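You operate a simulated robot arm through the tools that you are given. There is no shell and no other tool. Be economical: measure what you need, move in short steps, check, and stop when the job is done.

You are at the controls of a simulated robot arm. One attempt, no reset.

Task
Put the tube of yellow water and the last pack in the cool box; latch it.
Fine: the tube stands in a hole of the box, the cool pack in the free slot; the other tubes stay where they are. Set down upright: what you pick out, cool pack.
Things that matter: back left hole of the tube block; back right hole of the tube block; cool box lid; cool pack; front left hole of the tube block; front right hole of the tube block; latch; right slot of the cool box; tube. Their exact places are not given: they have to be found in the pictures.

The check looks at the end state, three seconds after you hand in, the way a careful person would. Anything else that was tipped, shoved, dropped, spilled or broken makes it a failure.

Robot
A 7-joint arm with a two-finger parallel gripper on a trunk, on a base that drives. Base frame: it is fixed to the floor where the robot stands at the start and does not move with it; the origin is under the middle of the robot, x ahead of it, y to its left, z up. Readings come in cm, rad, newtons and seconds.
With the tool pointing down near the work surface it reaches from about 34 to 78 cm from the robot's upright axis, wherever it stands. Its first joint turns from -2.897 to 2.897 rad. Places, roughly: back left hole of the tube block [30, 60, 90]; back right hole of the tube block [30, 60, 90]; cool box lid [40, 70, 120]; front left hole of the tube block [20, 60, 90]; front right hole of the tube block [30, 50, 90]; latch [10, 50, 100]; right slot of the cool box [30, 50, 90]; tube [250, -200, 100]. Payload 3.91 kg.
Tool frame: the origin (TCP) lies between the finger pads and is the grasp point; the fingertips stand 3 cm ahead of it; z points along the fingers, y is the line along which they close. Largest opening 11 cm; finger width 2, thickness 1; the body of the gripper, 4.8 by 11.2 cm, starts 5.5 cm behind the TCP.
Orientation is told as [roll, pitch, yaw] about the base's x, y, z axes, in that order, counted from this pose: with the fingers straight down and closing along the base's y, the tool's x points along the base's -x, its y along +y and its z along -z.

Tools
- The arm moves only by the tool play_rows. Its argument "commands" is one flat list of numbers, 7 for each row, row after row: the shift along the tool's x, y, z in cm, then the turn, a rotation vector about the tool's x, y, z in rad, then the gripper command, from -1 (fully open) to 1 (shut), values between in proportion. In form: [x, y, z, wx, wy, wz, gripper, x, y, z, wx, wy, wz, gripper, ...]. A call has 1 to 20 rows; each row shifts and turns the commanded pose from where the row before left it, along the tool's axes as they then stand. Each row takes 0.2 s and may step no farther than 5 cm and 0.15 rad from the row before; otherwise, or with a gripper value out of range, the whole call is refused. Where a pose cannot be reached the arm comes as near as it can. A force on the tool above 60 N (or 10 N above the force at the start of the call, whichever is more), or a blocked arm, ends the call early, and 0.2 s more pass. The fingers move at their own pace (about 15.3 cm/s each) and stop on an object; they squeeze with about 42 N. The grip force told is the motor's: it shows also when the fingers shut on nothing. Time passes only in rows, and 0.2 s behind the last, so rows that do not move let the fingers close. The reply holds the time, the measured pose of the TCP, the force on the tool along the base axes, the opening and the grip force, in the units named above and with some noise, with the torque about the TCP (base axes, N m) and any sound that the robot's microphone picked up.
- Cameras (640 x 400 px; columns grow to the right, rows downward): "scene" is now at [-0.57, 19.11, 161.67]; the picture's right is [0.52, -0.86, -0.00], its down [-0.58, -0.35, -0.74] and it looks along [0.63, 0.38, -0.67] (base axes); focal length 263 px, centre (320, 200). "wrist" rides on the gripper at [7.7, 0.7, -11.5] in the tool frame; the picture's right is [-0.09, 1.00, 0.00], its down [-0.80, -0.07, -0.59] and it looks along [-0.59, -0.05, 0.80] (tool axes); focal length 270 px, centre (320, 200).
- snapshot(camera): a new picture of that camera. No time passes.
- move_column(by): slides the trunk up (or, below 0, down) by that many cm; the arm and the scene camera ride with it, the base frame stays. It gives what a move gives, with no picture.
- drive_base(legs): drives the robot by 1 to 6 legs, each [ahead, turn to the left] in cm and rad, along the robot's own axes; the way and the turn of a leg run together, so that a leg with both is an arc; at most 150 cm and 3.142 rad a leg. The arm and the cameras ride along, it lands a little off, and it stops where it bumps. It gives what a move gives.
- pan_tilt(pan, tilt): turns the head with the scene camera to pan (to the left, within 2.705 rad either way) and tilt (down, from -0.506 to 1.204), counted from straight ahead of the robot. It gives what a move gives.
- point_at(camera, pixels): for up to 12 pixels [column, row] of the newest picture of that camera ("zoom" is the newest enlarged one), the place [x, y, z] in the base frame of the surface seen there, good to about 0.2 cm. No time passes.
- inspect(camera, box): a new picture of the part [left, top, right, bottom] of that camera's present view, enlarged. No time passes.
- finish_job(): hands the job in; it is judged then, once.

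Go step by step. Measure first, check grasps and placings, and put right what went wrong. The budget is 80 turns and 52 pictures, counting those below and the enlarged ones. Unless the task says otherwise, let go and move clear before handing in, and close with one line.

The tools are called after "Call:" as name(argument=value, ...) on one line, values as JSON. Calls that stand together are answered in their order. play_rows: Moves the arm, as the interface text tells. Its arguments: {"type":"object","properties":{"commands":{"type":"array"}},"required":["commands"]} The other tools are called the same way: move_column (by) slides the trunk up or down; drive_base (legs) drives the base; pan_tilt (pan, tilt) turns the head that bears the scene camera; snapshot (camera) takes a picture; point_at (camera, pixels) gives the place of the surface under pixels of a picture; inspect (camera, box) takes an enlarged picture of a part of a camera's view; finish_job () hands the job in.

At the start:

```text
clock: 0.0
ee_pos: [31.61, 25.93, 142.76]
tcp_rot: [0.004, -0.001, -0.002]
force: [-0.6, 0.6, 0.5]
torque: [-0.02, -0.03, 0.01]
gripper_width: 11.0
gripper_force: 0.1
trunk travel left (down, up): [-57.5, 3.5]
robot x, y, heading: [0.06, 0.17, -0.002]
head pan, tilt: [0.543, 0.742]
```

scene: 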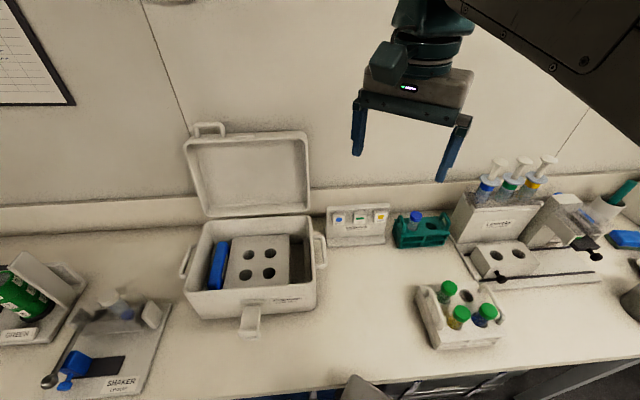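
wrist: 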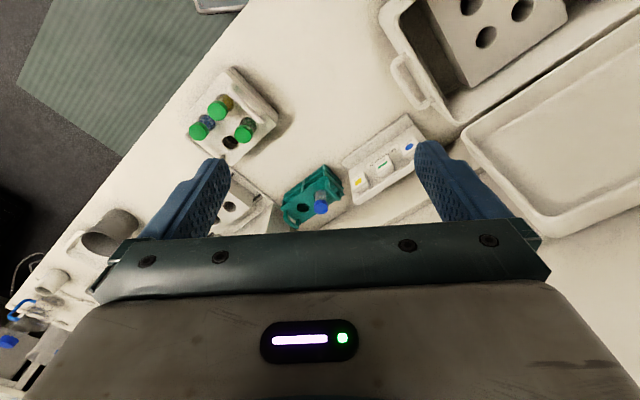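

The scene shows the open cool box with one blue pack in its left slot (218,262), a rack with three green-capped tubes (460,305), and a latch at (250,320). The tube's rough place is far off, so I'll enlarge these and look around.

Call:
inspect(camera="scene", box=[400, 180, 640, 360])

Call:
inspect(camera="scene", box=[160, 110, 400, 350])

Call:
pan_tilt(pan=-0.6, tilt=0.4)

Call:
snapshot(camera="scene")

```text
2.22 times, centred on (520, 270) of scene
```

zoom: 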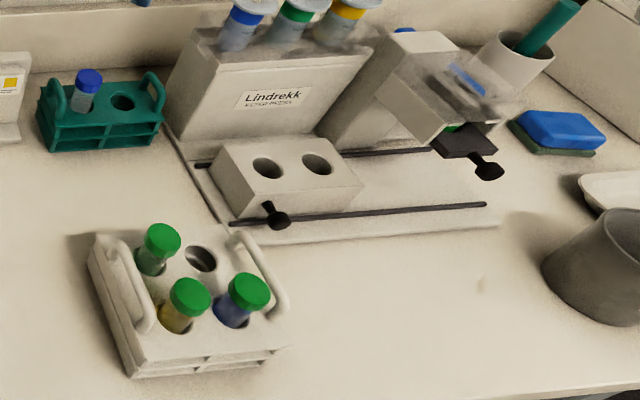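

```text
1.67 times, centred on (280, 230) of scene
```

zoom: 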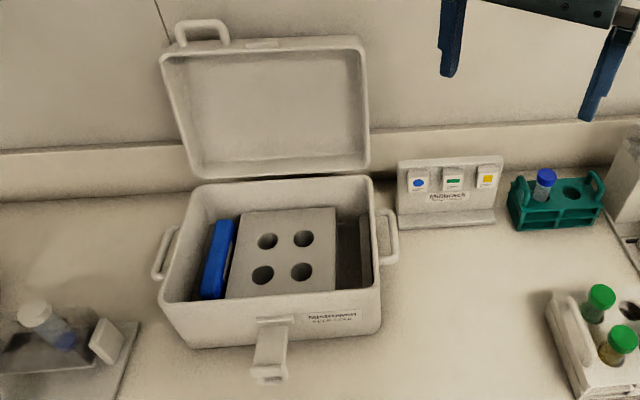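

```text
clock: 1.4
ee_pos: [31.55, 25.87, 141.89]
tcp_rot: [0.005, -0.002, -0.002]
force: [-0.3, -0.2, -0.4]
torque: [-0.03, 0.02, 0.04]
gripper_width: 11.01
gripper_force: 0.1
trunk travel left (down, up): [-57.5, 3.5]
robot x, y, heading: [0.22, 0.35, 0.004]
head pan, tilt: [-0.6, 0.4]
```

```text
47 pictures are left
```

scene: 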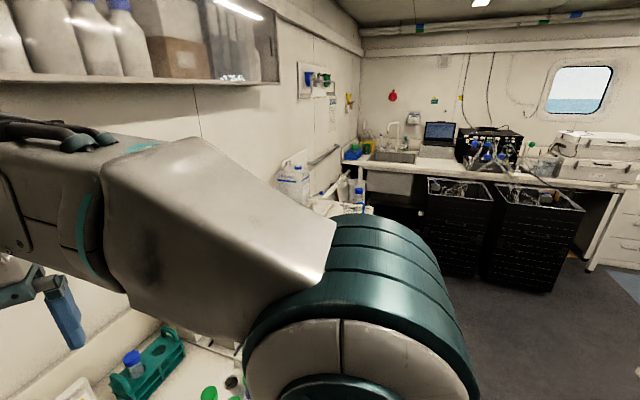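

The near rack has a yellow-looking tube at (458,317), but the hint puts the tube on the far bench near (490,150). I'll enlarge that bench.

Call:
inspect(camera="scene", box=[440, 110, 600, 210])

Call:
inspect(camera="scene", box=[280, 110, 440, 210])

Call:
pan_tilt(pan=-1.3, tilt=0.4)

Call:
snapshot(camera="scene")

```text
4.00 times, centred on (520, 160) of scene
```

zoom: 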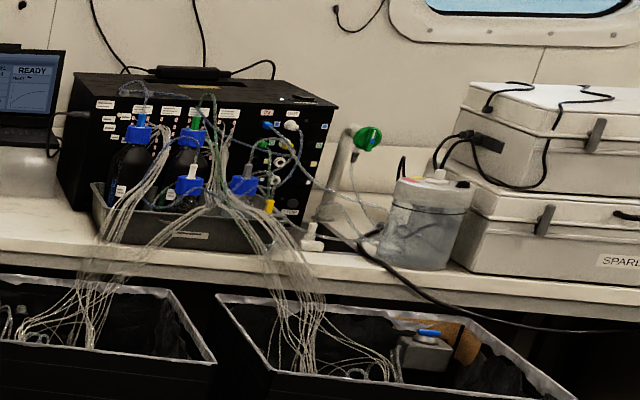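

```text
4.00 times, centred on (360, 160) of scene
```

zoom: 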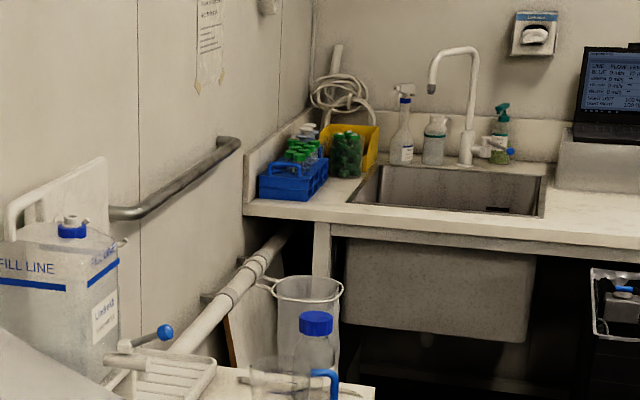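

```text
clock: 2.4
ee_pos: [31.62, 25.78, 141.85]
tcp_rot: [0.003, -0.002, -0.002]
force: [-0.6, -0.2, 0.4]
torque: [-0.02, 0.0, -0.02]
gripper_width: 11.0
gripper_force: 0.0
trunk travel left (down, up): [-57.5, 3.5]
robot x, y, heading: [-0.07, 0.22, 0.002]
head pan, tilt: [-1.3, 0.4]
```

```text
44 pictures are left
```

scene: 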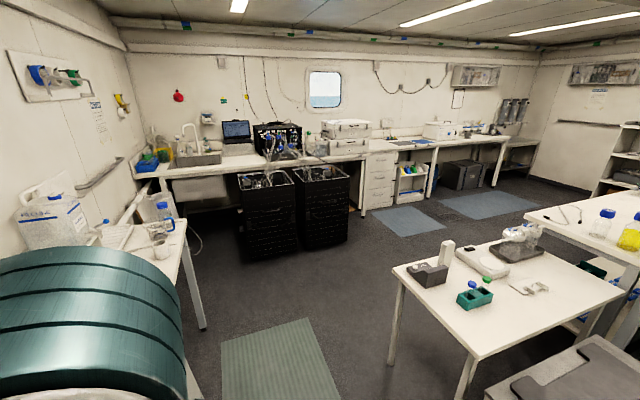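

A green cap appears in a stand on the far bench, and there's also a teal rack with a green-capped tube on the table at (480,290). I'll measure both.

Call:
point_at(camera="scene", pixels=[[488, 279], [472, 283], [475, 297], [310, 134], [306, 140], [150, 165], [300, 155], [520, 235], [605, 225], [630, 235], [440, 250]])

Call:
inspect(camera="scene", box=[400, 200, 640, 350])

Call:
inspect(camera="scene", box=[240, 100, 400, 200])

```text
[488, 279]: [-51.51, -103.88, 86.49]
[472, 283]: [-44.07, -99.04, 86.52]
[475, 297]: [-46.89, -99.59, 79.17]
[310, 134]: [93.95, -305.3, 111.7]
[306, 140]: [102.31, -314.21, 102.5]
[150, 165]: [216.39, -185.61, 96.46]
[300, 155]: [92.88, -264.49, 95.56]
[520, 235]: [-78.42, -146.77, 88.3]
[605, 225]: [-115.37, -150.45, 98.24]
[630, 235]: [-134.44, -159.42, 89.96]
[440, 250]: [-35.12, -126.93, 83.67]
```

```text
2.67 times, centred on (520, 275) of scene
```

zoom: 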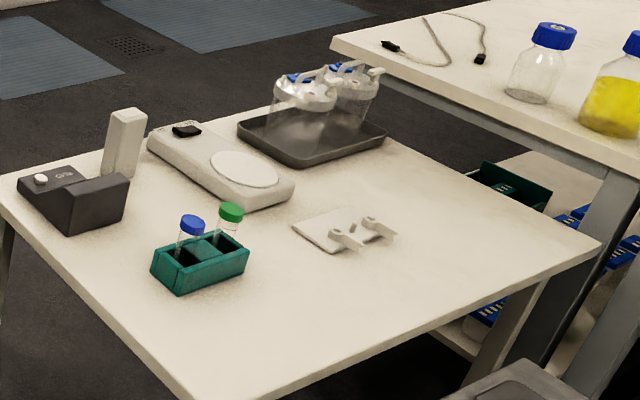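

```text
4.00 times, centred on (320, 150) of scene
```

zoom: 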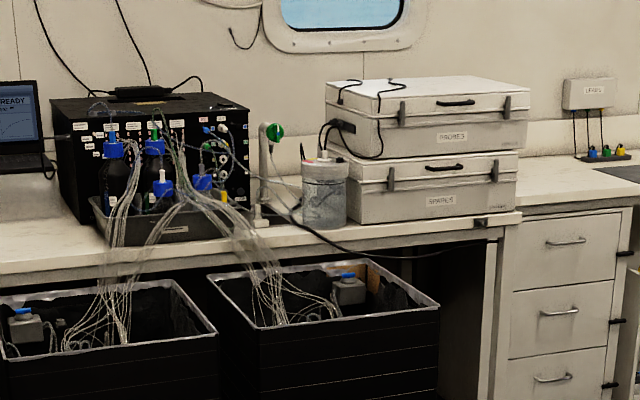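

The point near the sink, [216,-186,96], matches the hint best: a blue rack with green caps. I'll enlarge tightly there and also look the other way for the cool pack.

Call:
inspect(camera="scene", box=[130, 130, 194, 170])

Call:
pan_tilt(pan=2.0, tilt=0.5)

Call:
snapshot(camera="scene")

```text
10.00 times, centred on (162, 150) of scene
```

zoom: 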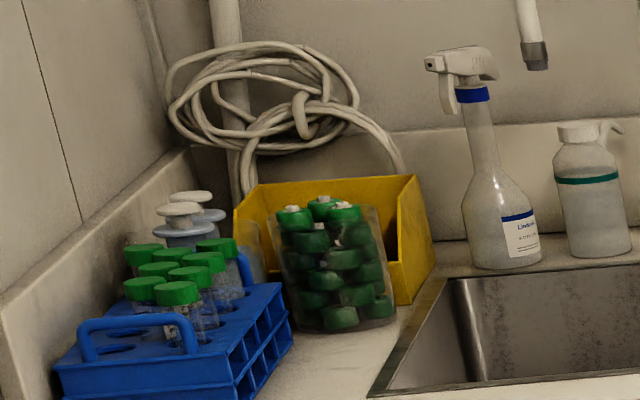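

```text
clock: 5.2
ee_pos: [31.47, 25.74, 141.87]
tcp_rot: [0.004, -0.003, 0.0]
force: [-0.6, 0.2, 0.6]
torque: [-0.01, -0.02, -0.01]
gripper_width: 11.02
gripper_force: 0.0
trunk travel left (down, up): [-57.5, 3.5]
robot x, y, heading: [0.38, 0.49, 0.001]
head pan, tilt: [2.0, 0.499]
```

```text
40 pictures are left
```

scene: 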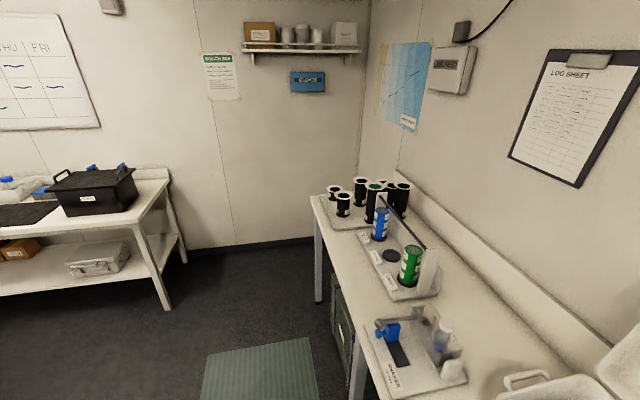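

The blue rack's tubes are empty, so the yellow water is most likely in the near rack. The left side shows no loose pack, so I'll look at the right part of the near bench.

Call:
pan_tilt(pan=0.2, tilt=0.85)

Call:
snapshot(camera="scene")

```text
clock: 7.0
ee_pos: [31.47, 25.79, 141.96]
tcp_rot: [0.002, -0.003, 0.0]
force: [0.0, 0.2, 0.7]
torque: [-0.04, -0.02, 0.0]
gripper_width: 11.0
gripper_force: 0.0
trunk travel left (down, up): [-57.5, 3.5]
robot x, y, heading: [0.2, 0.33, 0.003]
head pan, tilt: [0.201, 0.85]
```

```text
39 pictures are left
```

scene: 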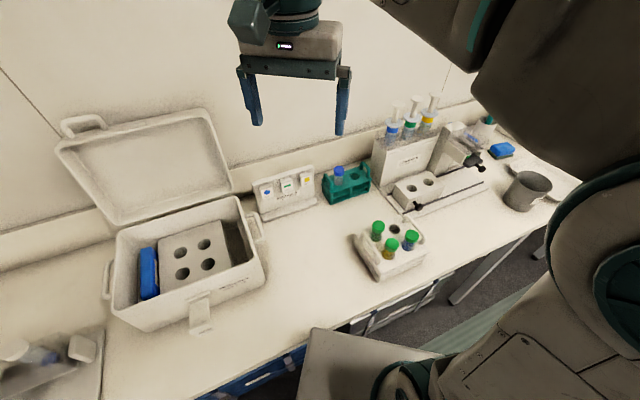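

There's a white surface at (350,365) near the robot and something under the bench at (260,375). I'll zoom on the blue block and tube rack, and tilt down to see that.

Call:
inspect(camera="scene", box=[340, 100, 560, 290])

Call:
point_at(camera="scene", pixels=[[501, 149], [330, 345], [389, 245], [410, 237], [378, 227], [420, 226], [148, 272]])

Call:
pan_tilt(pan=0.4, tilt=1.2)

Call:
snapshot(camera="scene")

```text
2.11 times, centred on (450, 195) of scene
```

zoom: 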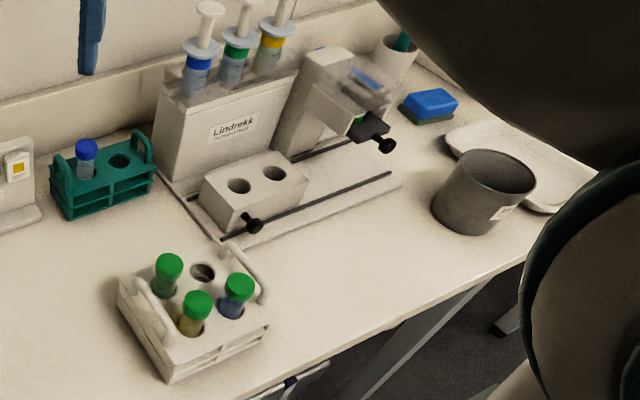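

```text
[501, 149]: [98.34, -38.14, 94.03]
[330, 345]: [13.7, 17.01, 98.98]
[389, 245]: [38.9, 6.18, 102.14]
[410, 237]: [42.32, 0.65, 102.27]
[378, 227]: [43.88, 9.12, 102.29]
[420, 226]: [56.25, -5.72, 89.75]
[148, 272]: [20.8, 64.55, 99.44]
```

```text
clock: 7.9
ee_pos: [31.72, 25.77, 141.8]
tcp_rot: [0.003, -0.004, -0.001]
force: [0.0, -0.2, 0.9]
torque: [0.03, 0.02, -0.01]
gripper_width: 11.01
gripper_force: 0.1
trunk travel left (down, up): [-57.5, 3.5]
robot x, y, heading: [0.17, 0.67, 0.008]
head pan, tilt: [0.4, 1.201]
```

```text
37 pictures are left
```

scene: 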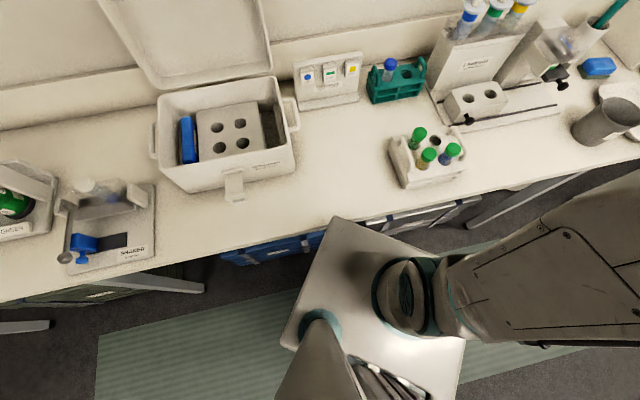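

The white box is the robot's own base. The blue-over-green block at [98,-38] looks like a sponge, so I'll look round behind for the cool pack.

Call:
pan_tilt(pan=-2.2, tilt=0.4)

Call:
snapshot(camera="scene")

Call:
pan_tilt(pan=2.7, tilt=0.4)

Call:
snapshot(camera="scene")

```text
clock: 10.2
ee_pos: [31.66, 25.77, 141.92]
tcp_rot: [0.004, -0.004, -0.001]
force: [-0.5, 0.5, -0.4]
torque: [-0.01, -0.02, 0.01]
gripper_width: 10.97
gripper_force: 0.1
trunk travel left (down, up): [-57.5, 3.5]
robot x, y, heading: [-0.02, 0.67, 0.004]
head pan, tilt: [-2.201, 0.4]
```

```text
36 pictures are left
```

scene: 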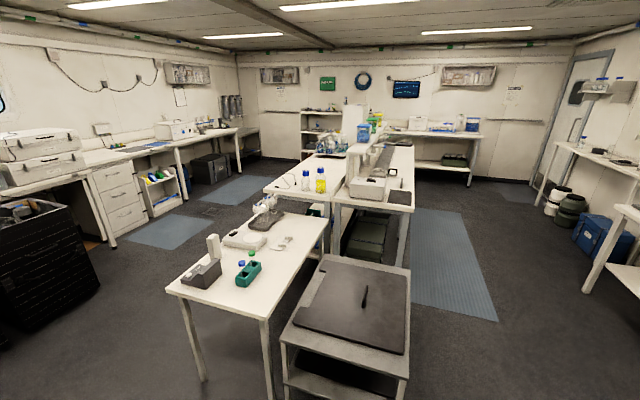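

```text
clock: 14.1
ee_pos: [31.51, 25.69, 141.88]
tcp_rot: [0.003, -0.004, 0.002]
force: [-1.4, -0.2, -0.6]
torque: [-0.01, 0.01, -0.01]
gripper_width: 11.01
gripper_force: 0.0
trunk travel left (down, up): [-57.5, 3.5]
robot x, y, heading: [0.33, 1.22, 0.001]
head pan, tilt: [2.7, 0.4]
```

```text
35 pictures are left
```

scene: 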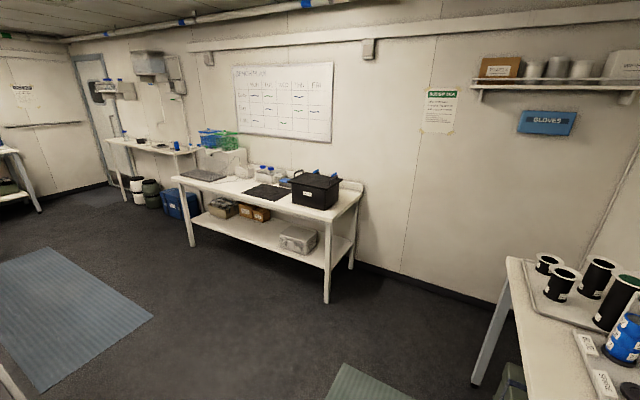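

I'll enlarge the bench with the black crate (310,185) and the far island for a blue pack.

Call:
inspect(camera="scene", box=[180, 120, 372, 240])

Call:
pan_tilt(pan=-0.6, tilt=0.7)

Call:
snapshot(camera="scene")

```text
3.33 times, centred on (276, 180) of scene
```

zoom: 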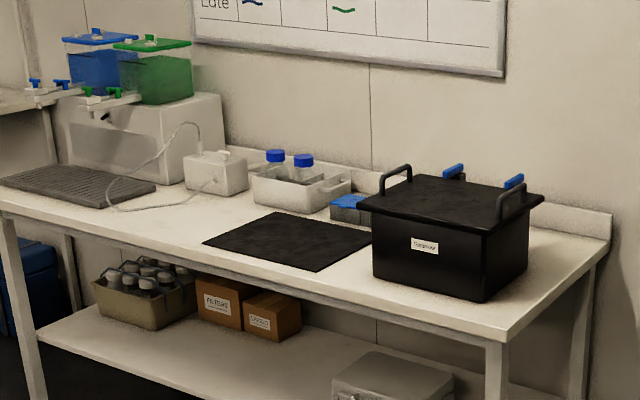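

```text
clock: 16.9
ee_pos: [31.49, 25.66, 141.87]
tcp_rot: [0.005, -0.002, 0.0]
force: [0.5, -0.8, -0.6]
torque: [-0.02, 0.02, 0.0]
gripper_width: 11.0
gripper_force: 0.0
trunk travel left (down, up): [-57.5, 3.5]
robot x, y, heading: [0.33, 1.31, 0.001]
head pan, tilt: [-0.6, 0.7]
```

```text
33 pictures are left
```

scene: 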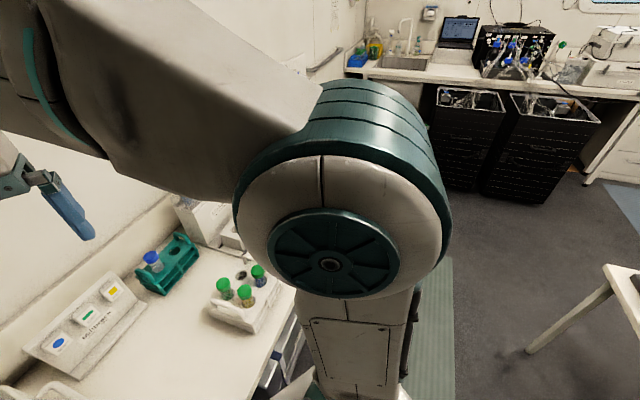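

No pack at the crate besides a small grey/blue thing. I'll zoom on the blue block at [98,-38] to compare it with the pack in the box.

Call:
pan_tilt(pan=0.35, tilt=0.7)

Call:
inspect(camera="scene", box=[460, 100, 620, 200])

Call:
inspect(camera="scene", box=[70, 190, 310, 340])

```text
clock: 18.1
ee_pos: [31.57, 25.68, 141.76]
tcp_rot: [0.004, -0.003, 0.0]
force: [-0.5, -0.6, -0.1]
torque: [0.04, -0.01, -0.02]
gripper_width: 11.03
gripper_force: 0.1
trunk travel left (down, up): [-57.5, 3.5]
robot x, y, heading: [0.21, 1.2, 0.002]
head pan, tilt: [0.351, 0.7]
```

```text
4.00 times, centred on (540, 150) of scene
```

zoom: 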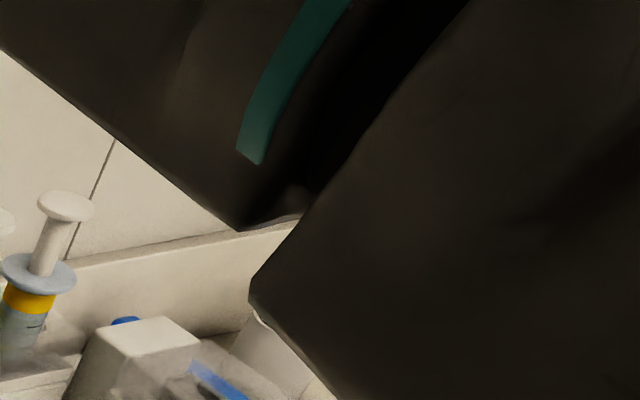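

```text
2.67 times, centred on (190, 265) of scene
```

zoom: 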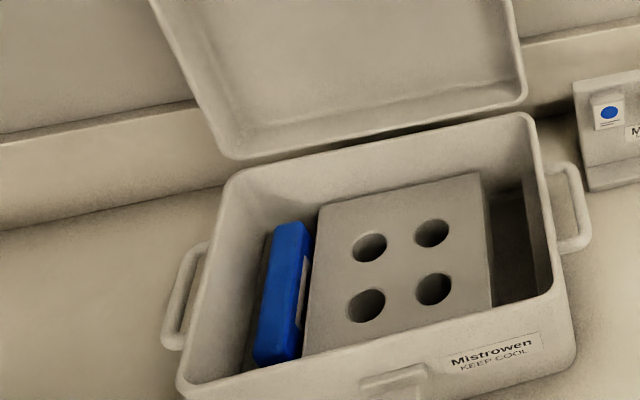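

The pack's size can be read from this zoom, along with the slots. I also want to read the card stand beside the box, which may be a legend.

Call:
point_at(camera="zoom", pixels=[[276, 228], [304, 226], [256, 362], [298, 358], [270, 300], [370, 247], [432, 233], [367, 305], [434, 288], [508, 240], [325, 230], [475, 180]])

Call:
inspect(camera="scene", box=[270, 150, 430, 250])

```text
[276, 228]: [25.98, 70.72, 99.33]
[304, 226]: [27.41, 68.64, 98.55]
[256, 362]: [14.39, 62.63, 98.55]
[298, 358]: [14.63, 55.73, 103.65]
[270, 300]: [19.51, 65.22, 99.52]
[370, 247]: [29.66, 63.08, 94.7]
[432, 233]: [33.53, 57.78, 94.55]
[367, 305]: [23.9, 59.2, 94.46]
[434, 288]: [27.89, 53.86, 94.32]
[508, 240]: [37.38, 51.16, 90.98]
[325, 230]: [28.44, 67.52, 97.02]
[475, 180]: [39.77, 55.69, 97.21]
```

```text
4.00 times, centred on (350, 200) of scene
```

zoom: 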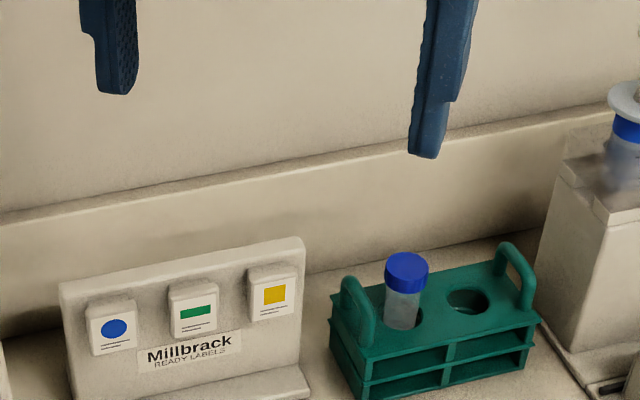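

The packs are about 14 cm long and 2.5 cm thick with a pale label. I'll zoom harder on the blue-topped thing by the black crate and on the cluttered bench opposite.

Call:
pan_tilt(pan=2.6, tilt=0.4)

Call:
inspect(camera="scene", box=[220, 150, 316, 210])

Call:
pan_tilt(pan=-2.0, tilt=0.3)

Call:
inspect(camera="scene", box=[0, 120, 224, 260])

```text
clock: 20.2
ee_pos: [31.52, 25.75, 141.64]
tcp_rot: [0.005, -0.003, 0.0]
force: [-0.1, 0.8, -0.1]
torque: [0.0, -0.01, 0.03]
gripper_width: 10.99
gripper_force: 0.1
trunk travel left (down, up): [-57.5, 3.5]
robot x, y, heading: [0.09, 1.25, 0.004]
head pan, tilt: [2.601, 0.4]
```

```text
6.67 times, centred on (268, 180) of scene
```

zoom: 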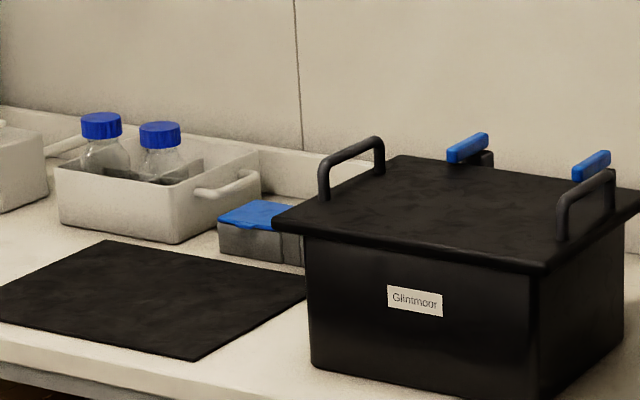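

```text
clock: 23.9
ee_pos: [31.44, 25.8, 141.76]
tcp_rot: [0.006, -0.003, -0.001]
force: [-0.7, -0.5, 0.5]
torque: [0.0, 0.02, -0.01]
gripper_width: 11.02
gripper_force: 0.0
trunk travel left (down, up): [-57.5, 3.5]
robot x, y, heading: [0.13, 1.67, 0.006]
head pan, tilt: [-2.0, 0.3]
```

```text
2.86 times, centred on (112, 190) of scene
```

zoom: 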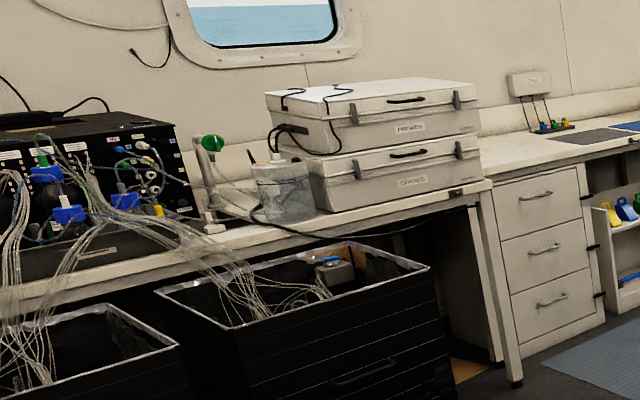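

No pack there. I'll back off and drive along the bench toward the sink corner to look at [250,-200] and the bench part hidden by the arm.

Call:
drive_base(legs=[[-30, 0], [0, -0.94], [100, 0]])

Call:
pan_tilt(pan=0.0, tilt=0.4)

Call:
snapshot(camera="scene")

```text
clock: 25.2
ee_pos: [22.75, 23.75, 140.44]
tcp_rot: [0.03, -0.106, -0.007]
force: [-2.6, 1.5, 2.4]
torque: [-0.07, -0.17, 0.0]
gripper_width: 11.0
gripper_force: 0.2
trunk travel left (down, up): [-57.5, 3.5]
robot x, y, heading: [-12.72, 1.18, 0.045]
head pan, tilt: [-2.0, 0.3]
stopped in leg 1: the robot was blocked; the commanded pose is now the measured one
```

```text
clock: 27.1
ee_pos: [16.46, 24.07, 139.54]
tcp_rot: [0.013, -0.049, 0.004]
force: [-0.1, 0.4, 2.7]
torque: [-0.08, -0.03, 0.02]
gripper_width: 10.98
gripper_force: 0.0
trunk travel left (down, up): [-57.5, 3.5]
robot x, y, heading: [-13.15, 1.18, 0.051]
head pan, tilt: [0.0, 0.4]
```

```text
27 pictures are left
```

scene: 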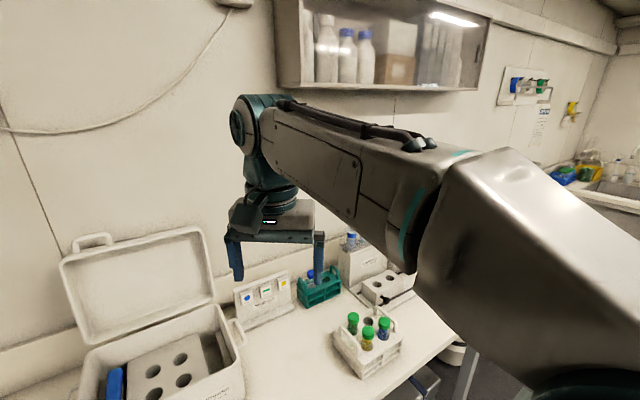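

The robot bumped something 13 cm behind, so I'll look behind to see what it was.

Call:
pan_tilt(pan=-2.6, tilt=0.9)

Call:
snapshot(camera="scene")

```text
clock: 29.5
ee_pos: [22.62, 24.23, 137.75]
tcp_rot: [0.009, -0.003, -0.001]
force: [0.9, 0.0, -0.3]
torque: [0.0, 0.05, 0.0]
gripper_width: 11.01
gripper_force: 0.1
trunk travel left (down, up): [-57.5, 3.5]
robot x, y, heading: [-12.64, 1.02, 0.052]
head pan, tilt: [-2.601, 0.901]
```

```text
26 pictures are left
```

scene: 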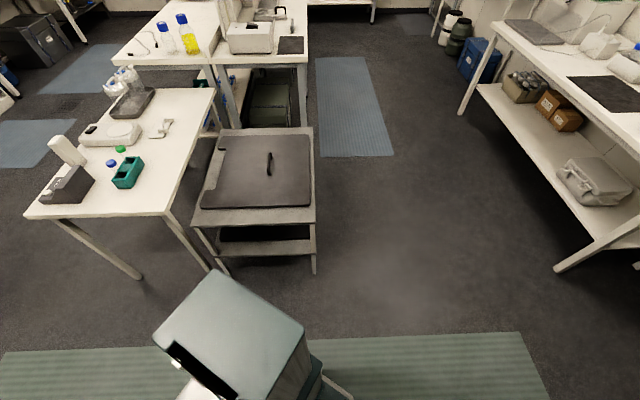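

Nothing obvious is touching; I'll measure the cart and surroundings.

Call:
point_at(camera="scene", pixels=[[195, 222], [316, 210], [268, 163], [255, 190], [170, 212], [220, 280], [300, 330], [155, 335], [215, 142], [260, 240], [330, 390], [200, 208]])

Call:
inspect(camera="scene", box=[150, 110, 342, 230])

```text
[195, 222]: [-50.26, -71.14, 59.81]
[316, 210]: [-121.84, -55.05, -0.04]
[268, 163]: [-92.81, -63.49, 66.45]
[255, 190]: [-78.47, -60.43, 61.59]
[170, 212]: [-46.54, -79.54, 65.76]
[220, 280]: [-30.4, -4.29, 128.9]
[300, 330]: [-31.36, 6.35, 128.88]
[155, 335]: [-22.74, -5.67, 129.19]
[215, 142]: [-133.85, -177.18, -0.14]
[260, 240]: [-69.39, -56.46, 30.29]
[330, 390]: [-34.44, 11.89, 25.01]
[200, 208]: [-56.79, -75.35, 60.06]
```

```text
3.33 times, centred on (246, 170) of scene
```

zoom: 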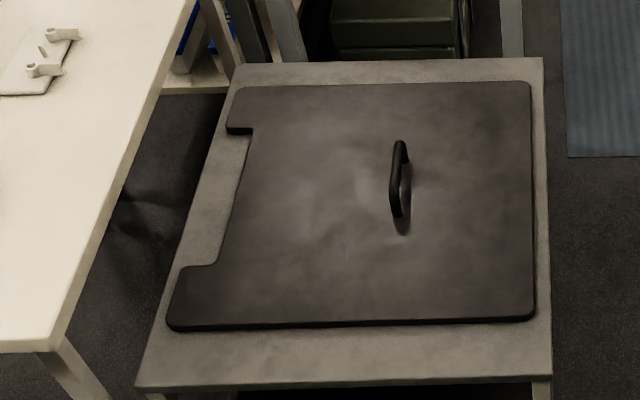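

No visible obstacle besides floor clutter. I'll turn in place and go forward along the bench in shorter legs.

Call:
drive_base(legs=[[0, -0.98], [60, 0]])

Call:
pan_tilt(pan=-0.1, tilt=0.5)

Call:
snapshot(camera="scene")

```text
clock: 35.4
ee_pos: [62.68, -64.67, 137.73]
tcp_rot: [0.008, -0.002, -0.99]
force: [0.6, -0.4, 0.6]
torque: [0.01, 0.01, -0.02]
gripper_width: 11.0
gripper_force: 0.0
trunk travel left (down, up): [-57.5, 3.5]
robot x, y, heading: [23.97, -48.15, -0.937]
head pan, tilt: [-2.601, 0.901]
```

```text
clock: 37.7
ee_pos: [62.75, -64.83, 137.77]
tcp_rot: [0.009, -0.001, -0.988]
force: [-0.4, -0.1, -0.5]
torque: [-0.01, 0.0, 0.01]
gripper_width: 11.03
gripper_force: 0.0
trunk travel left (down, up): [-57.5, 3.5]
robot x, y, heading: [23.58, -48.0, -0.935]
head pan, tilt: [-0.099, 0.499]
```

```text
24 pictures are left
```

scene: 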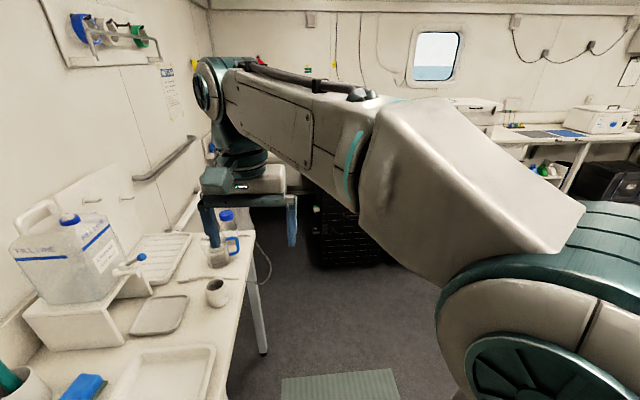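

The bench end has no pack except the blue block at (85,387). I'll go further and look at the sink from the side of the arm.

Call:
drive_base(legs=[[80, 0]])

Call:
pan_tilt(pan=0.35, tilt=0.6)

Call:
snapshot(camera="scene")

```text
clock: 42.0
ee_pos: [109.66, -130.91, 137.87]
tcp_rot: [0.008, -0.003, -1.008]
force: [-0.8, -0.9, 0.5]
torque: [0.02, 0.01, 0.04]
gripper_width: 11.03
gripper_force: 0.0
trunk travel left (down, up): [-57.5, 3.5]
robot x, y, heading: [71.15, -113.63, -0.952]
head pan, tilt: [-0.099, 0.499]
```

```text
clock: 42.9
ee_pos: [109.68, -130.79, 137.74]
tcp_rot: [0.007, -0.001, -1.007]
force: [0.2, -0.6, -0.2]
torque: [0.0, -0.01, -0.01]
gripper_width: 10.98
gripper_force: 0.0
trunk travel left (down, up): [-57.5, 3.5]
robot x, y, heading: [71.21, -113.32, -0.954]
head pan, tilt: [0.351, 0.6]
```

```text
23 pictures are left
```

scene: 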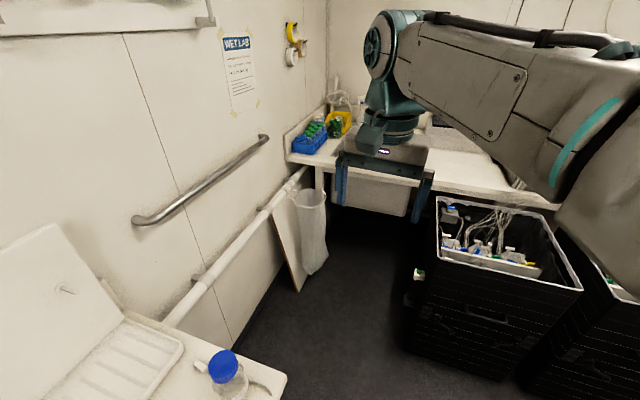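

Call:
inspect(camera="scene", box=[280, 85, 376, 155])

Call:
point_at(camera="zoom", pixels=[[150, 370], [330, 270], [200, 320]])

Call:
inspect(camera="scene", box=[400, 180, 592, 300])

```text
5.71 times, centred on (328, 120) of scene
```

zoom: 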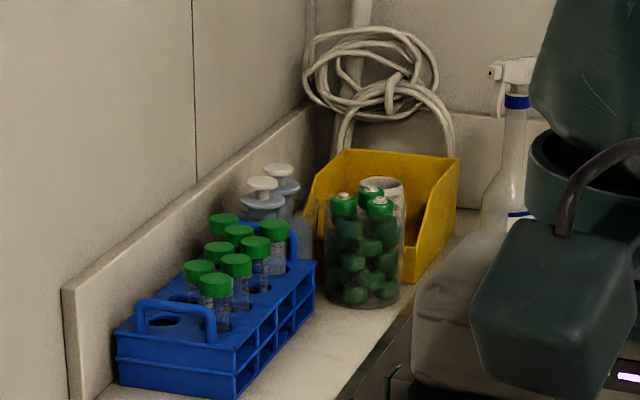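

```text
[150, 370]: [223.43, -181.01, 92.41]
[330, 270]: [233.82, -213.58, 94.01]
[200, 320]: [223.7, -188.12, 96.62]
```

```text
3.33 times, centred on (496, 240) of scene
```

zoom: 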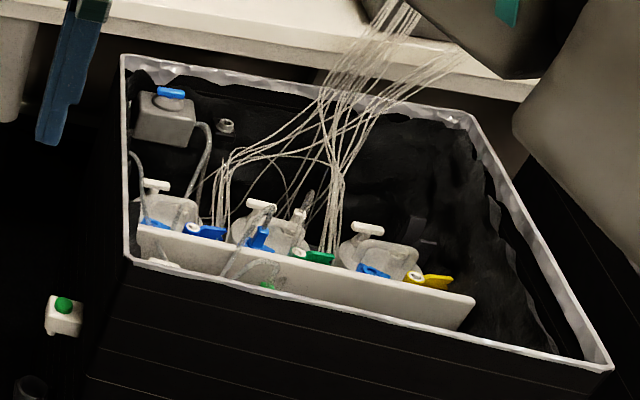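

The blue rack's tubes are all empty, so the yellow tube is in the near rack. Next I'll check the blue block and the space under the bench from here.

Call:
pan_tilt(pan=2.3, tilt=0.7)

Call:
snapshot(camera="scene")

```text
clock: 44.8
ee_pos: [109.66, -130.81, 137.94]
tcp_rot: [0.009, -0.002, -1.007]
force: [-0.3, -0.9, -0.3]
torque: [-0.01, 0.0, 0.03]
gripper_width: 10.99
gripper_force: 0.0
trunk travel left (down, up): [-57.5, 3.5]
robot x, y, heading: [71.23, -113.69, -0.951]
head pan, tilt: [2.3, 0.7]
```

```text
20 pictures are left
```

scene: 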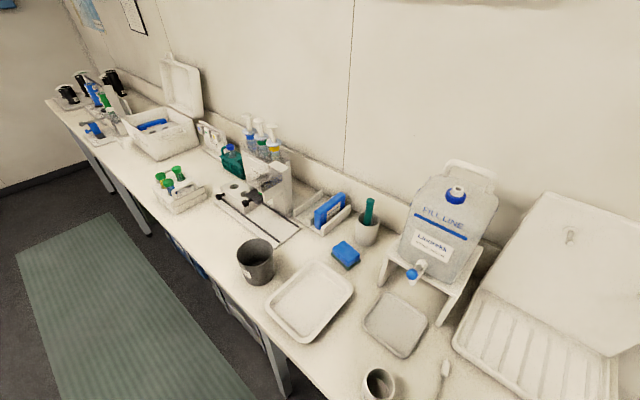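

Found it: a blue pack stands in a white holder at (328,208), which had been hidden behind the dispenser. I'll zoom and measure.

Call:
inspect(camera="scene", box=[270, 170, 382, 270])

Call:
point_at(camera="scene", pixels=[[328, 208], [341, 193], [316, 208], [325, 235], [349, 208], [318, 225], [302, 214], [347, 255], [283, 180], [367, 210], [256, 255], [290, 200]])

```text
4.00 times, centred on (326, 220) of scene
```

zoom: 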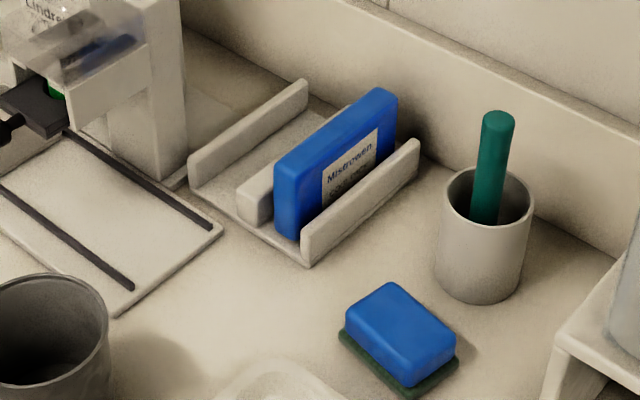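

```text
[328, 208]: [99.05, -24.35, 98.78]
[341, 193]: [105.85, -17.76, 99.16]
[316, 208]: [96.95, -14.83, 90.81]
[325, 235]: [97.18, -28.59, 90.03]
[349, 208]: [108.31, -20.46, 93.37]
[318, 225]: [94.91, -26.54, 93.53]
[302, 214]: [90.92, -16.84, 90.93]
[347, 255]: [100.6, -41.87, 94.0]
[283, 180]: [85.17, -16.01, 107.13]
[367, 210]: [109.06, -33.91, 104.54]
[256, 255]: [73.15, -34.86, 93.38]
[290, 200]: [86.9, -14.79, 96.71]
```

The pack stands on its long edge in the holder near [100.5,-22], top z≈99, its long axis pointing to the wall as in the box. I'll measure it finely, then drive back level with it.

Call:
point_at(camera="zoom", pixels=[[380, 93], [393, 103], [279, 164], [298, 178], [335, 133], [286, 230], [305, 245], [418, 145], [250, 195], [195, 165], [300, 90], [325, 205]])

Call:
drive_base(legs=[[0, -0.12], [-58, 0], [0, 0.12]])

```text
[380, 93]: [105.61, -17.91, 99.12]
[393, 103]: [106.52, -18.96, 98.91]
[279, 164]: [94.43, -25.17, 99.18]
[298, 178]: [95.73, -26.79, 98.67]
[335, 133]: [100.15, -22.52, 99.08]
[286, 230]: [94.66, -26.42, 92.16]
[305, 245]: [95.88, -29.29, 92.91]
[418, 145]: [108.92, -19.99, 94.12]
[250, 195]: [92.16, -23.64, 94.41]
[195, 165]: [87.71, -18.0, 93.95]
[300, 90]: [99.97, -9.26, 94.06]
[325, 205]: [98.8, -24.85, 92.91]
```

```text
clock: 49.2
ee_pos: [81.92, -79.73, 137.79]
tcp_rot: [0.008, -0.003, -1.003]
force: [0.9, 0.3, 0.2]
torque: [-0.02, 0.04, 0.0]
gripper_width: 10.98
gripper_force: 0.1
trunk travel left (down, up): [-57.5, 3.5]
robot x, y, heading: [43.5, -62.45, -0.95]
head pan, tilt: [2.3, 0.7]
```

The pack's long axis lies at ~0.60 rad, centre [100.6,-22.2], top z 99.1, with a divider at z 94.4 beside it. I'll turn the tool so the fingers close across the thickness.

Call:
play_rows(commands=[0, 0, 0, 0, 0, -0.1457, -1, 0, 0, 0, 0, 0, -0.1457, -1, 0, 0, 0, 0, 0, -0.1457, -1, 0, 0, 0, 0, 0, -0.1457, -1, 0, 0, 0, 0, 0, -0.1457, -1, 0, 0, 0, 0, 0, -0.1457, -1, 0, 0, 0, 0, 0, -0.1457, -1, 0, 0, 0, 0, 0, -0.1457, -1, 0, 0, 0, 0, 0, -0.1457, -1, 0, 0, 0, 0, 0, -0.1457, -1, 0, 0, 0, 0, 0, -0.1457, -1, 0, 0, 0, 0, 0, 0, -1])

Call:
pan_tilt(pan=1.5, tilt=0.75)

```text
clock: 51.8
ee_pos: [82.07, -79.83, 137.82]
tcp_rot: [-0.003, -0.009, 0.603]
force: [0.2, 0.9, 0.7]
torque: [0.03, 0.03, -0.01]
gripper_width: 11.01
gripper_force: 0.1
trunk travel left (down, up): [-57.5, 3.5]
robot x, y, heading: [44.15, -62.55, -0.955]
head pan, tilt: [2.3, 0.7]
```

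```text
clock: 53.0
ee_pos: [82.02, -79.74, 137.83]
tcp_rot: [-0.003, -0.007, 0.6]
force: [0.8, 0.5, -0.2]
torque: [0.0, 0.02, -0.03]
gripper_width: 11.0
gripper_force: 0.1
trunk travel left (down, up): [-57.5, 3.5]
robot x, y, heading: [43.67, -62.84, -0.948]
head pan, tilt: [1.499, 0.75]
```

Turned well. Next I move over the pack at the present height.

Call:
play_rows(commands=[-3.68, 2.85, 0, 0, 0, 0, -1, -3.68, 2.85, 0, 0, 0, 0, -1, -3.68, 2.85, 0, 0, 0, 0, -1, -3.68, 2.85, 0, 0, 0, 0, -1, -3.68, 2.85, 0, 0, 0, 0, -1, -3.68, 2.85, 0, 0, 0, 0, -1, -3.68, 2.85, 0, 0, 0, 0, -1, -3.68, 2.85, 0, 0, 0, 0, -1, -3.68, 2.85, 0, 0, 0, 0, -1, -3.68, 2.85, 0, 0, 0, 0, -1, -3.68, 2.85, 0, 0, 0, 0, -1, -3.68, 2.85, 0, 0, 0, 0, -1, -3.68, 2.85, 0, 0, 0, 0, -1, 0, 0, 0, 0, 0, 0, -0.1, 0, 0, 0, 0, 0, 0, -0.1])

Call:
snapshot(camera="wrist")

```text
clock: 56.2
ee_pos: [95.63, -34.46, 136.27]
tcp_rot: [-0.004, -0.009, 0.6]
force: [0.3, 0.7, 0.4]
torque: [0.03, 0.0, -0.02]
gripper_width: 6.05
gripper_force: 0.1
out of reach, approached as far as the arm can: row 10, 11, 12, 13
trunk travel left (down, up): [-57.5, 3.5]
robot x, y, heading: [43.36, -62.47, -0.943]
head pan, tilt: [1.499, 0.75]
```

```text
18 pictures are left
```

wrist: 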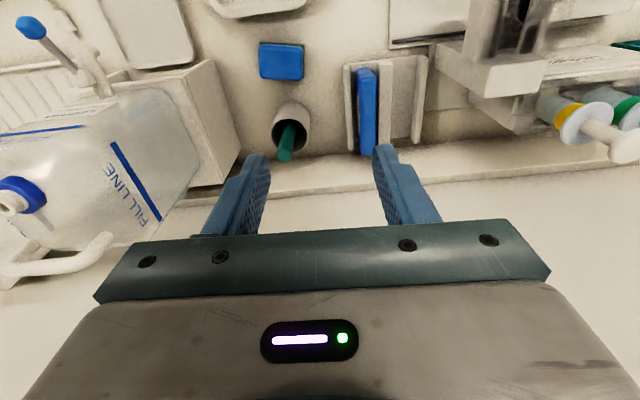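

Full extension is short at this height; lowering will help. I'll descend to z≈118 and read the pose.

Call:
play_rows(commands=[0, 0, 4.5, 0, 0, 0, -0.1, 0, 0, 4.5, 0, 0, 0, -0.1, 0, 0, 4.5, 0, 0, 0, -0.1, 0, 0, 4.5, 0, 0, 0, -0.1, 0, 0, 0, 0, 0, 0, -0.1])

```text
clock: 57.4
ee_pos: [95.97, -34.36, 118.39]
tcp_rot: [-0.004, -0.008, 0.602]
force: [1.3, 0.4, -0.2]
torque: [-0.01, 0.0, 0.01]
gripper_width: 6.07
gripper_force: 0.0
trunk travel left (down, up): [-57.5, 3.5]
robot x, y, heading: [43.47, -62.55, -0.952]
head pan, tilt: [1.499, 0.75]
```

Call:
play_rows(commands=[-2.67, 1.86, 1.5, 0, 0, 0, -0.1, -2.67, 1.86, 1.5, 0, 0, 0, -0.1, -2.67, 1.86, 1.5, 0, 0, 0, -0.1, -2.67, 1.86, 1.5, 0, 0, 0, -0.1, 0, 0, 0, 0, 0, 0, -0.1])

Call:
snapshot(camera="wrist")

```text
clock: 58.6
ee_pos: [100.35, -22.23, 112.56]
tcp_rot: [-0.004, -0.009, 0.599]
force: [-0.3, -0.3, 0.8]
torque: [0.03, -0.04, 0.02]
gripper_width: 6.05
gripper_force: 0.0
trunk travel left (down, up): [-57.5, 3.5]
robot x, y, heading: [43.67, -62.53, -0.95]
head pan, tilt: [1.499, 0.75]
```

```text
17 pictures are left
```

wrist: 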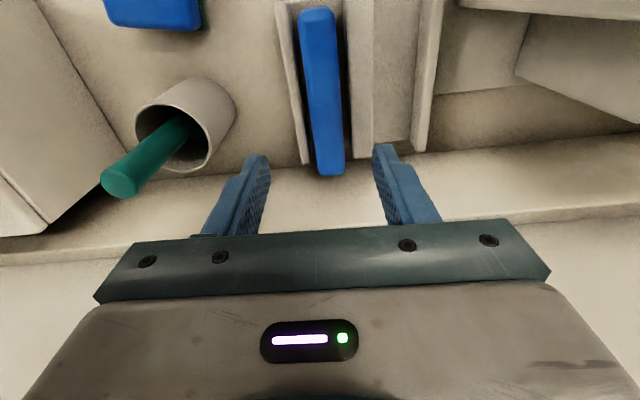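

Call:
point_at(camera="wrist", pixels=[[303, 20], [330, 20], [318, 165], [340, 165], [318, 90], [311, 13], [330, 172], [290, 100], [355, 100]])

```text
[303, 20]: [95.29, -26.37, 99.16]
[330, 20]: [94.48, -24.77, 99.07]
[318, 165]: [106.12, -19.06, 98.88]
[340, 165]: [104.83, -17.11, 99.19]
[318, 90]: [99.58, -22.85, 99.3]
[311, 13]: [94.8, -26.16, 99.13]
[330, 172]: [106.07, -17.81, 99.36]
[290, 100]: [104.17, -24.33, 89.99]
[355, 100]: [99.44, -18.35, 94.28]
```

The pack centre is [100.2,-21.8], within 0.5 cm of the TCP. I'll grip shallow, with about 2.3 cm overlap, so the fingers will clear the tube block in the cool box later.

Call:
play_rows(commands=[0, 0.4, 3, 0, 0, 0, -0.1, 0, 0, 3, 0, 0, 0, -0.1, 0, 0, 3, 0, 0, 0, -0.1, 0, 0, 3, 0, 0, 0, -0.1, 0, 0, 0.5, 0, 0, 0, -0.1, 0, 0, 0, 0, 0, 0, 0.3, 0, 0, 0, 0, 0, 0, 0.8, 0, 0, 0, 0, 0, 0, 1, 0, 0, 0, 0, 0, 0, 1])

```text
clock: 60.6
ee_pos: [100.3, -21.69, 99.87]
tcp_rot: [-0.003, -0.007, 0.601]
force: [-1.0, -0.9, 0.0]
torque: [-0.02, -0.02, -0.04]
gripper_width: 2.95
gripper_force: 42.1
trunk travel left (down, up): [-57.5, 3.5]
robot x, y, heading: [43.4, -62.57, -0.946]
head pan, tilt: [1.499, 0.75]
```

Gripped at 2.95 cm. Lifting straight up, then drawing it back toward the robot.

Call:
play_rows(commands=[0, 0, -1, 0, 0, 0, 1, 0, 0, -3, 0, 0, 0, 1, 0, 0, -3, 0, 0, 0, 1, 0, 0, -3, 0, 0, 0, 1, 0, 0, -3, 0, 0, 0, 1, 3.5, 0, -2, 0, 0, 0, 1, 3.5, 0, -2, 0, 0, 0, 1, 3.5, 0, -2, 0, 0, 0, 1, 3.5, 0, -2, 0, 0, 0, 1, 3.5, 0, -2, 0, 0, 0, 1, 3.5, 0, -2, 0, 0, 0, 1, 3.5, 0, -2, 0, 0, 0, 1, 3.5, 0, -2, 0, 0, 0, 1, 3.5, 0, -2, 0, 0, 0, 1])

Call:
snapshot(camera="scene")

```text
clock: 63.6
ee_pos: [74.05, -39.84, 131.06]
tcp_rot: [-0.004, -0.01, 0.6]
force: [-0.8, -0.1, -3.2]
torque: [0.02, 0.02, -0.02]
gripper_width: 2.96
gripper_force: 41.9
trunk travel left (down, up): [-57.5, 3.5]
robot x, y, heading: [43.44, -62.49, -0.952]
head pan, tilt: [1.499, 0.75]
```

```text
16 pictures are left
```

scene: 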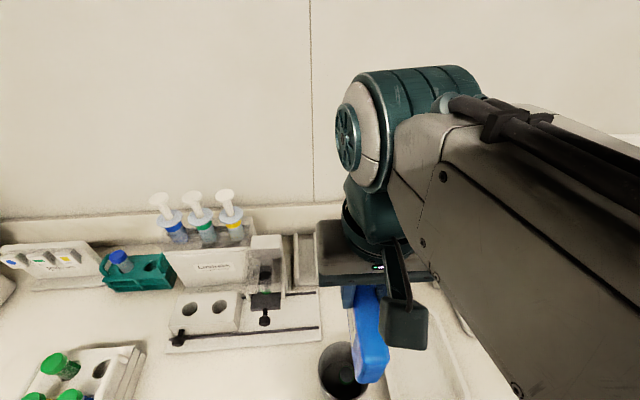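

The pack hangs straight. Driving back along the bench to stand level with the cool box.

Call:
drive_base(legs=[[0, -0.03], [-88, 0]])

Call:
pan_tilt(pan=1.75, tilt=0.8)

Call:
snapshot(camera="scene")

```text
clock: 68.6
ee_pos: [25.54, 33.07, 131.1]
tcp_rot: [-0.004, -0.01, 0.571]
force: [-0.4, 0.1, -3.4]
torque: [-0.02, -0.05, 0.01]
gripper_width: 2.97
gripper_force: 42.0
trunk travel left (down, up): [-57.5, 3.5]
robot x, y, heading: [-5.53, 11.09, -0.977]
head pan, tilt: [1.499, 0.75]
```

```text
clock: 69.4
ee_pos: [25.45, 32.88, 131.1]
tcp_rot: [-0.005, -0.008, 0.567]
force: [0.2, -0.7, -2.9]
torque: [0.0, -0.01, -0.02]
gripper_width: 2.96
gripper_force: 42.2
trunk travel left (down, up): [-57.5, 3.5]
robot x, y, heading: [-5.7, 10.97, -0.974]
head pan, tilt: [1.751, 0.799]
```

```text
15 pictures are left
```

scene: 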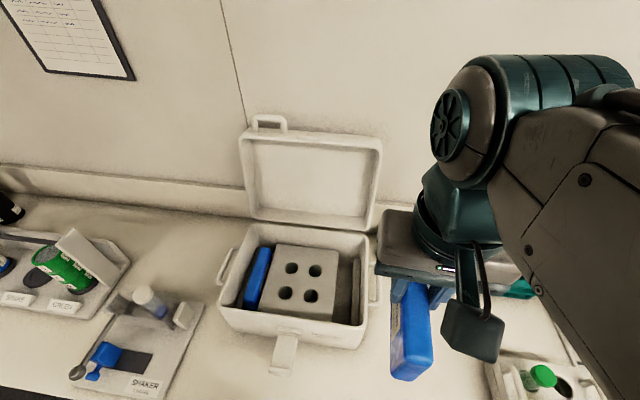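

Good view of the box. I'll enlarge and measure the right slot.

Call:
inspect(camera="scene", box=[212, 220, 388, 360])

Call:
point_at(camera="zoom", pixels=[[445, 200], [445, 350], [520, 150], [525, 370], [465, 340], [480, 260], [505, 250], [540, 250], [290, 172], [364, 183], [265, 265], [362, 274]])

```text
2.86 times, centred on (300, 290) of scene
```

zoom: 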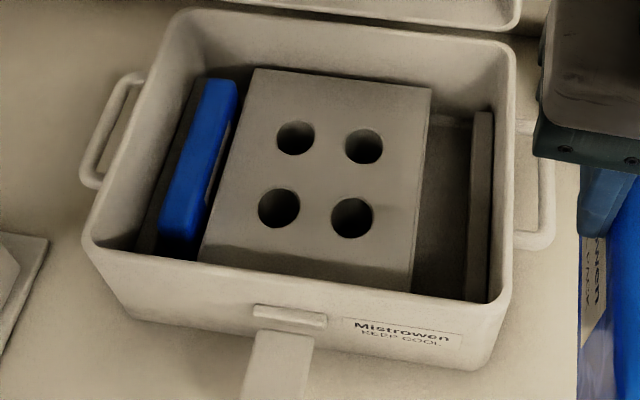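

```text
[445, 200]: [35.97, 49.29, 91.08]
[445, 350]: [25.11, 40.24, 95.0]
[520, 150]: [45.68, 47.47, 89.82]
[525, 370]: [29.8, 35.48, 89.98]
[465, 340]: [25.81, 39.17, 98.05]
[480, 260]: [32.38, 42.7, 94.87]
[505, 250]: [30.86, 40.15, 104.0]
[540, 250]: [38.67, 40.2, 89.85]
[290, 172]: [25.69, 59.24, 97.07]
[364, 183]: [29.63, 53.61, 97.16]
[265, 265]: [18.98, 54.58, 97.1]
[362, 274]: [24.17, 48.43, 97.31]
```

Call:
point_at(camera="zoom", pixels=[[429, 110], [412, 270], [473, 125], [466, 290], [488, 125], [484, 290], [470, 200], [462, 200], [430, 200], [440, 125], [440, 285], [450, 160]])

Call:
point_at(camera="zoom", pixels=[[277, 138], [315, 138], [296, 121], [345, 147], [383, 147], [364, 129], [259, 208], [299, 208], [332, 217], [373, 217], [352, 198], [352, 239]])

```text
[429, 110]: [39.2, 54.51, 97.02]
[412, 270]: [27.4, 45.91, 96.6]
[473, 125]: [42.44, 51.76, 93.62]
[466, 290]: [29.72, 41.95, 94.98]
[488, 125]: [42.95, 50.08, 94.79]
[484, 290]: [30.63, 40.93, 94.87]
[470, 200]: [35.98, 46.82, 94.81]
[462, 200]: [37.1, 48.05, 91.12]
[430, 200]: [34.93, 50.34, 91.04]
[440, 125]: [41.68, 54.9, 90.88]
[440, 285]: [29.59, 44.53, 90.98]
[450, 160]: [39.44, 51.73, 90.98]
```

```text
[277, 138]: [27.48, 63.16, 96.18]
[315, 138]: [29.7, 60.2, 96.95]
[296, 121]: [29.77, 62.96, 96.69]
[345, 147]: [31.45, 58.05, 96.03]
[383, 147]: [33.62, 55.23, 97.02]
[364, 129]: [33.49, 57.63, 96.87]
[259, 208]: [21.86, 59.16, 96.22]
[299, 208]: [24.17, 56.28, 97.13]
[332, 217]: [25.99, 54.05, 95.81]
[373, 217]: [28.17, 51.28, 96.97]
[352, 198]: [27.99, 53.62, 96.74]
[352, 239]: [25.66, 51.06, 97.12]
```

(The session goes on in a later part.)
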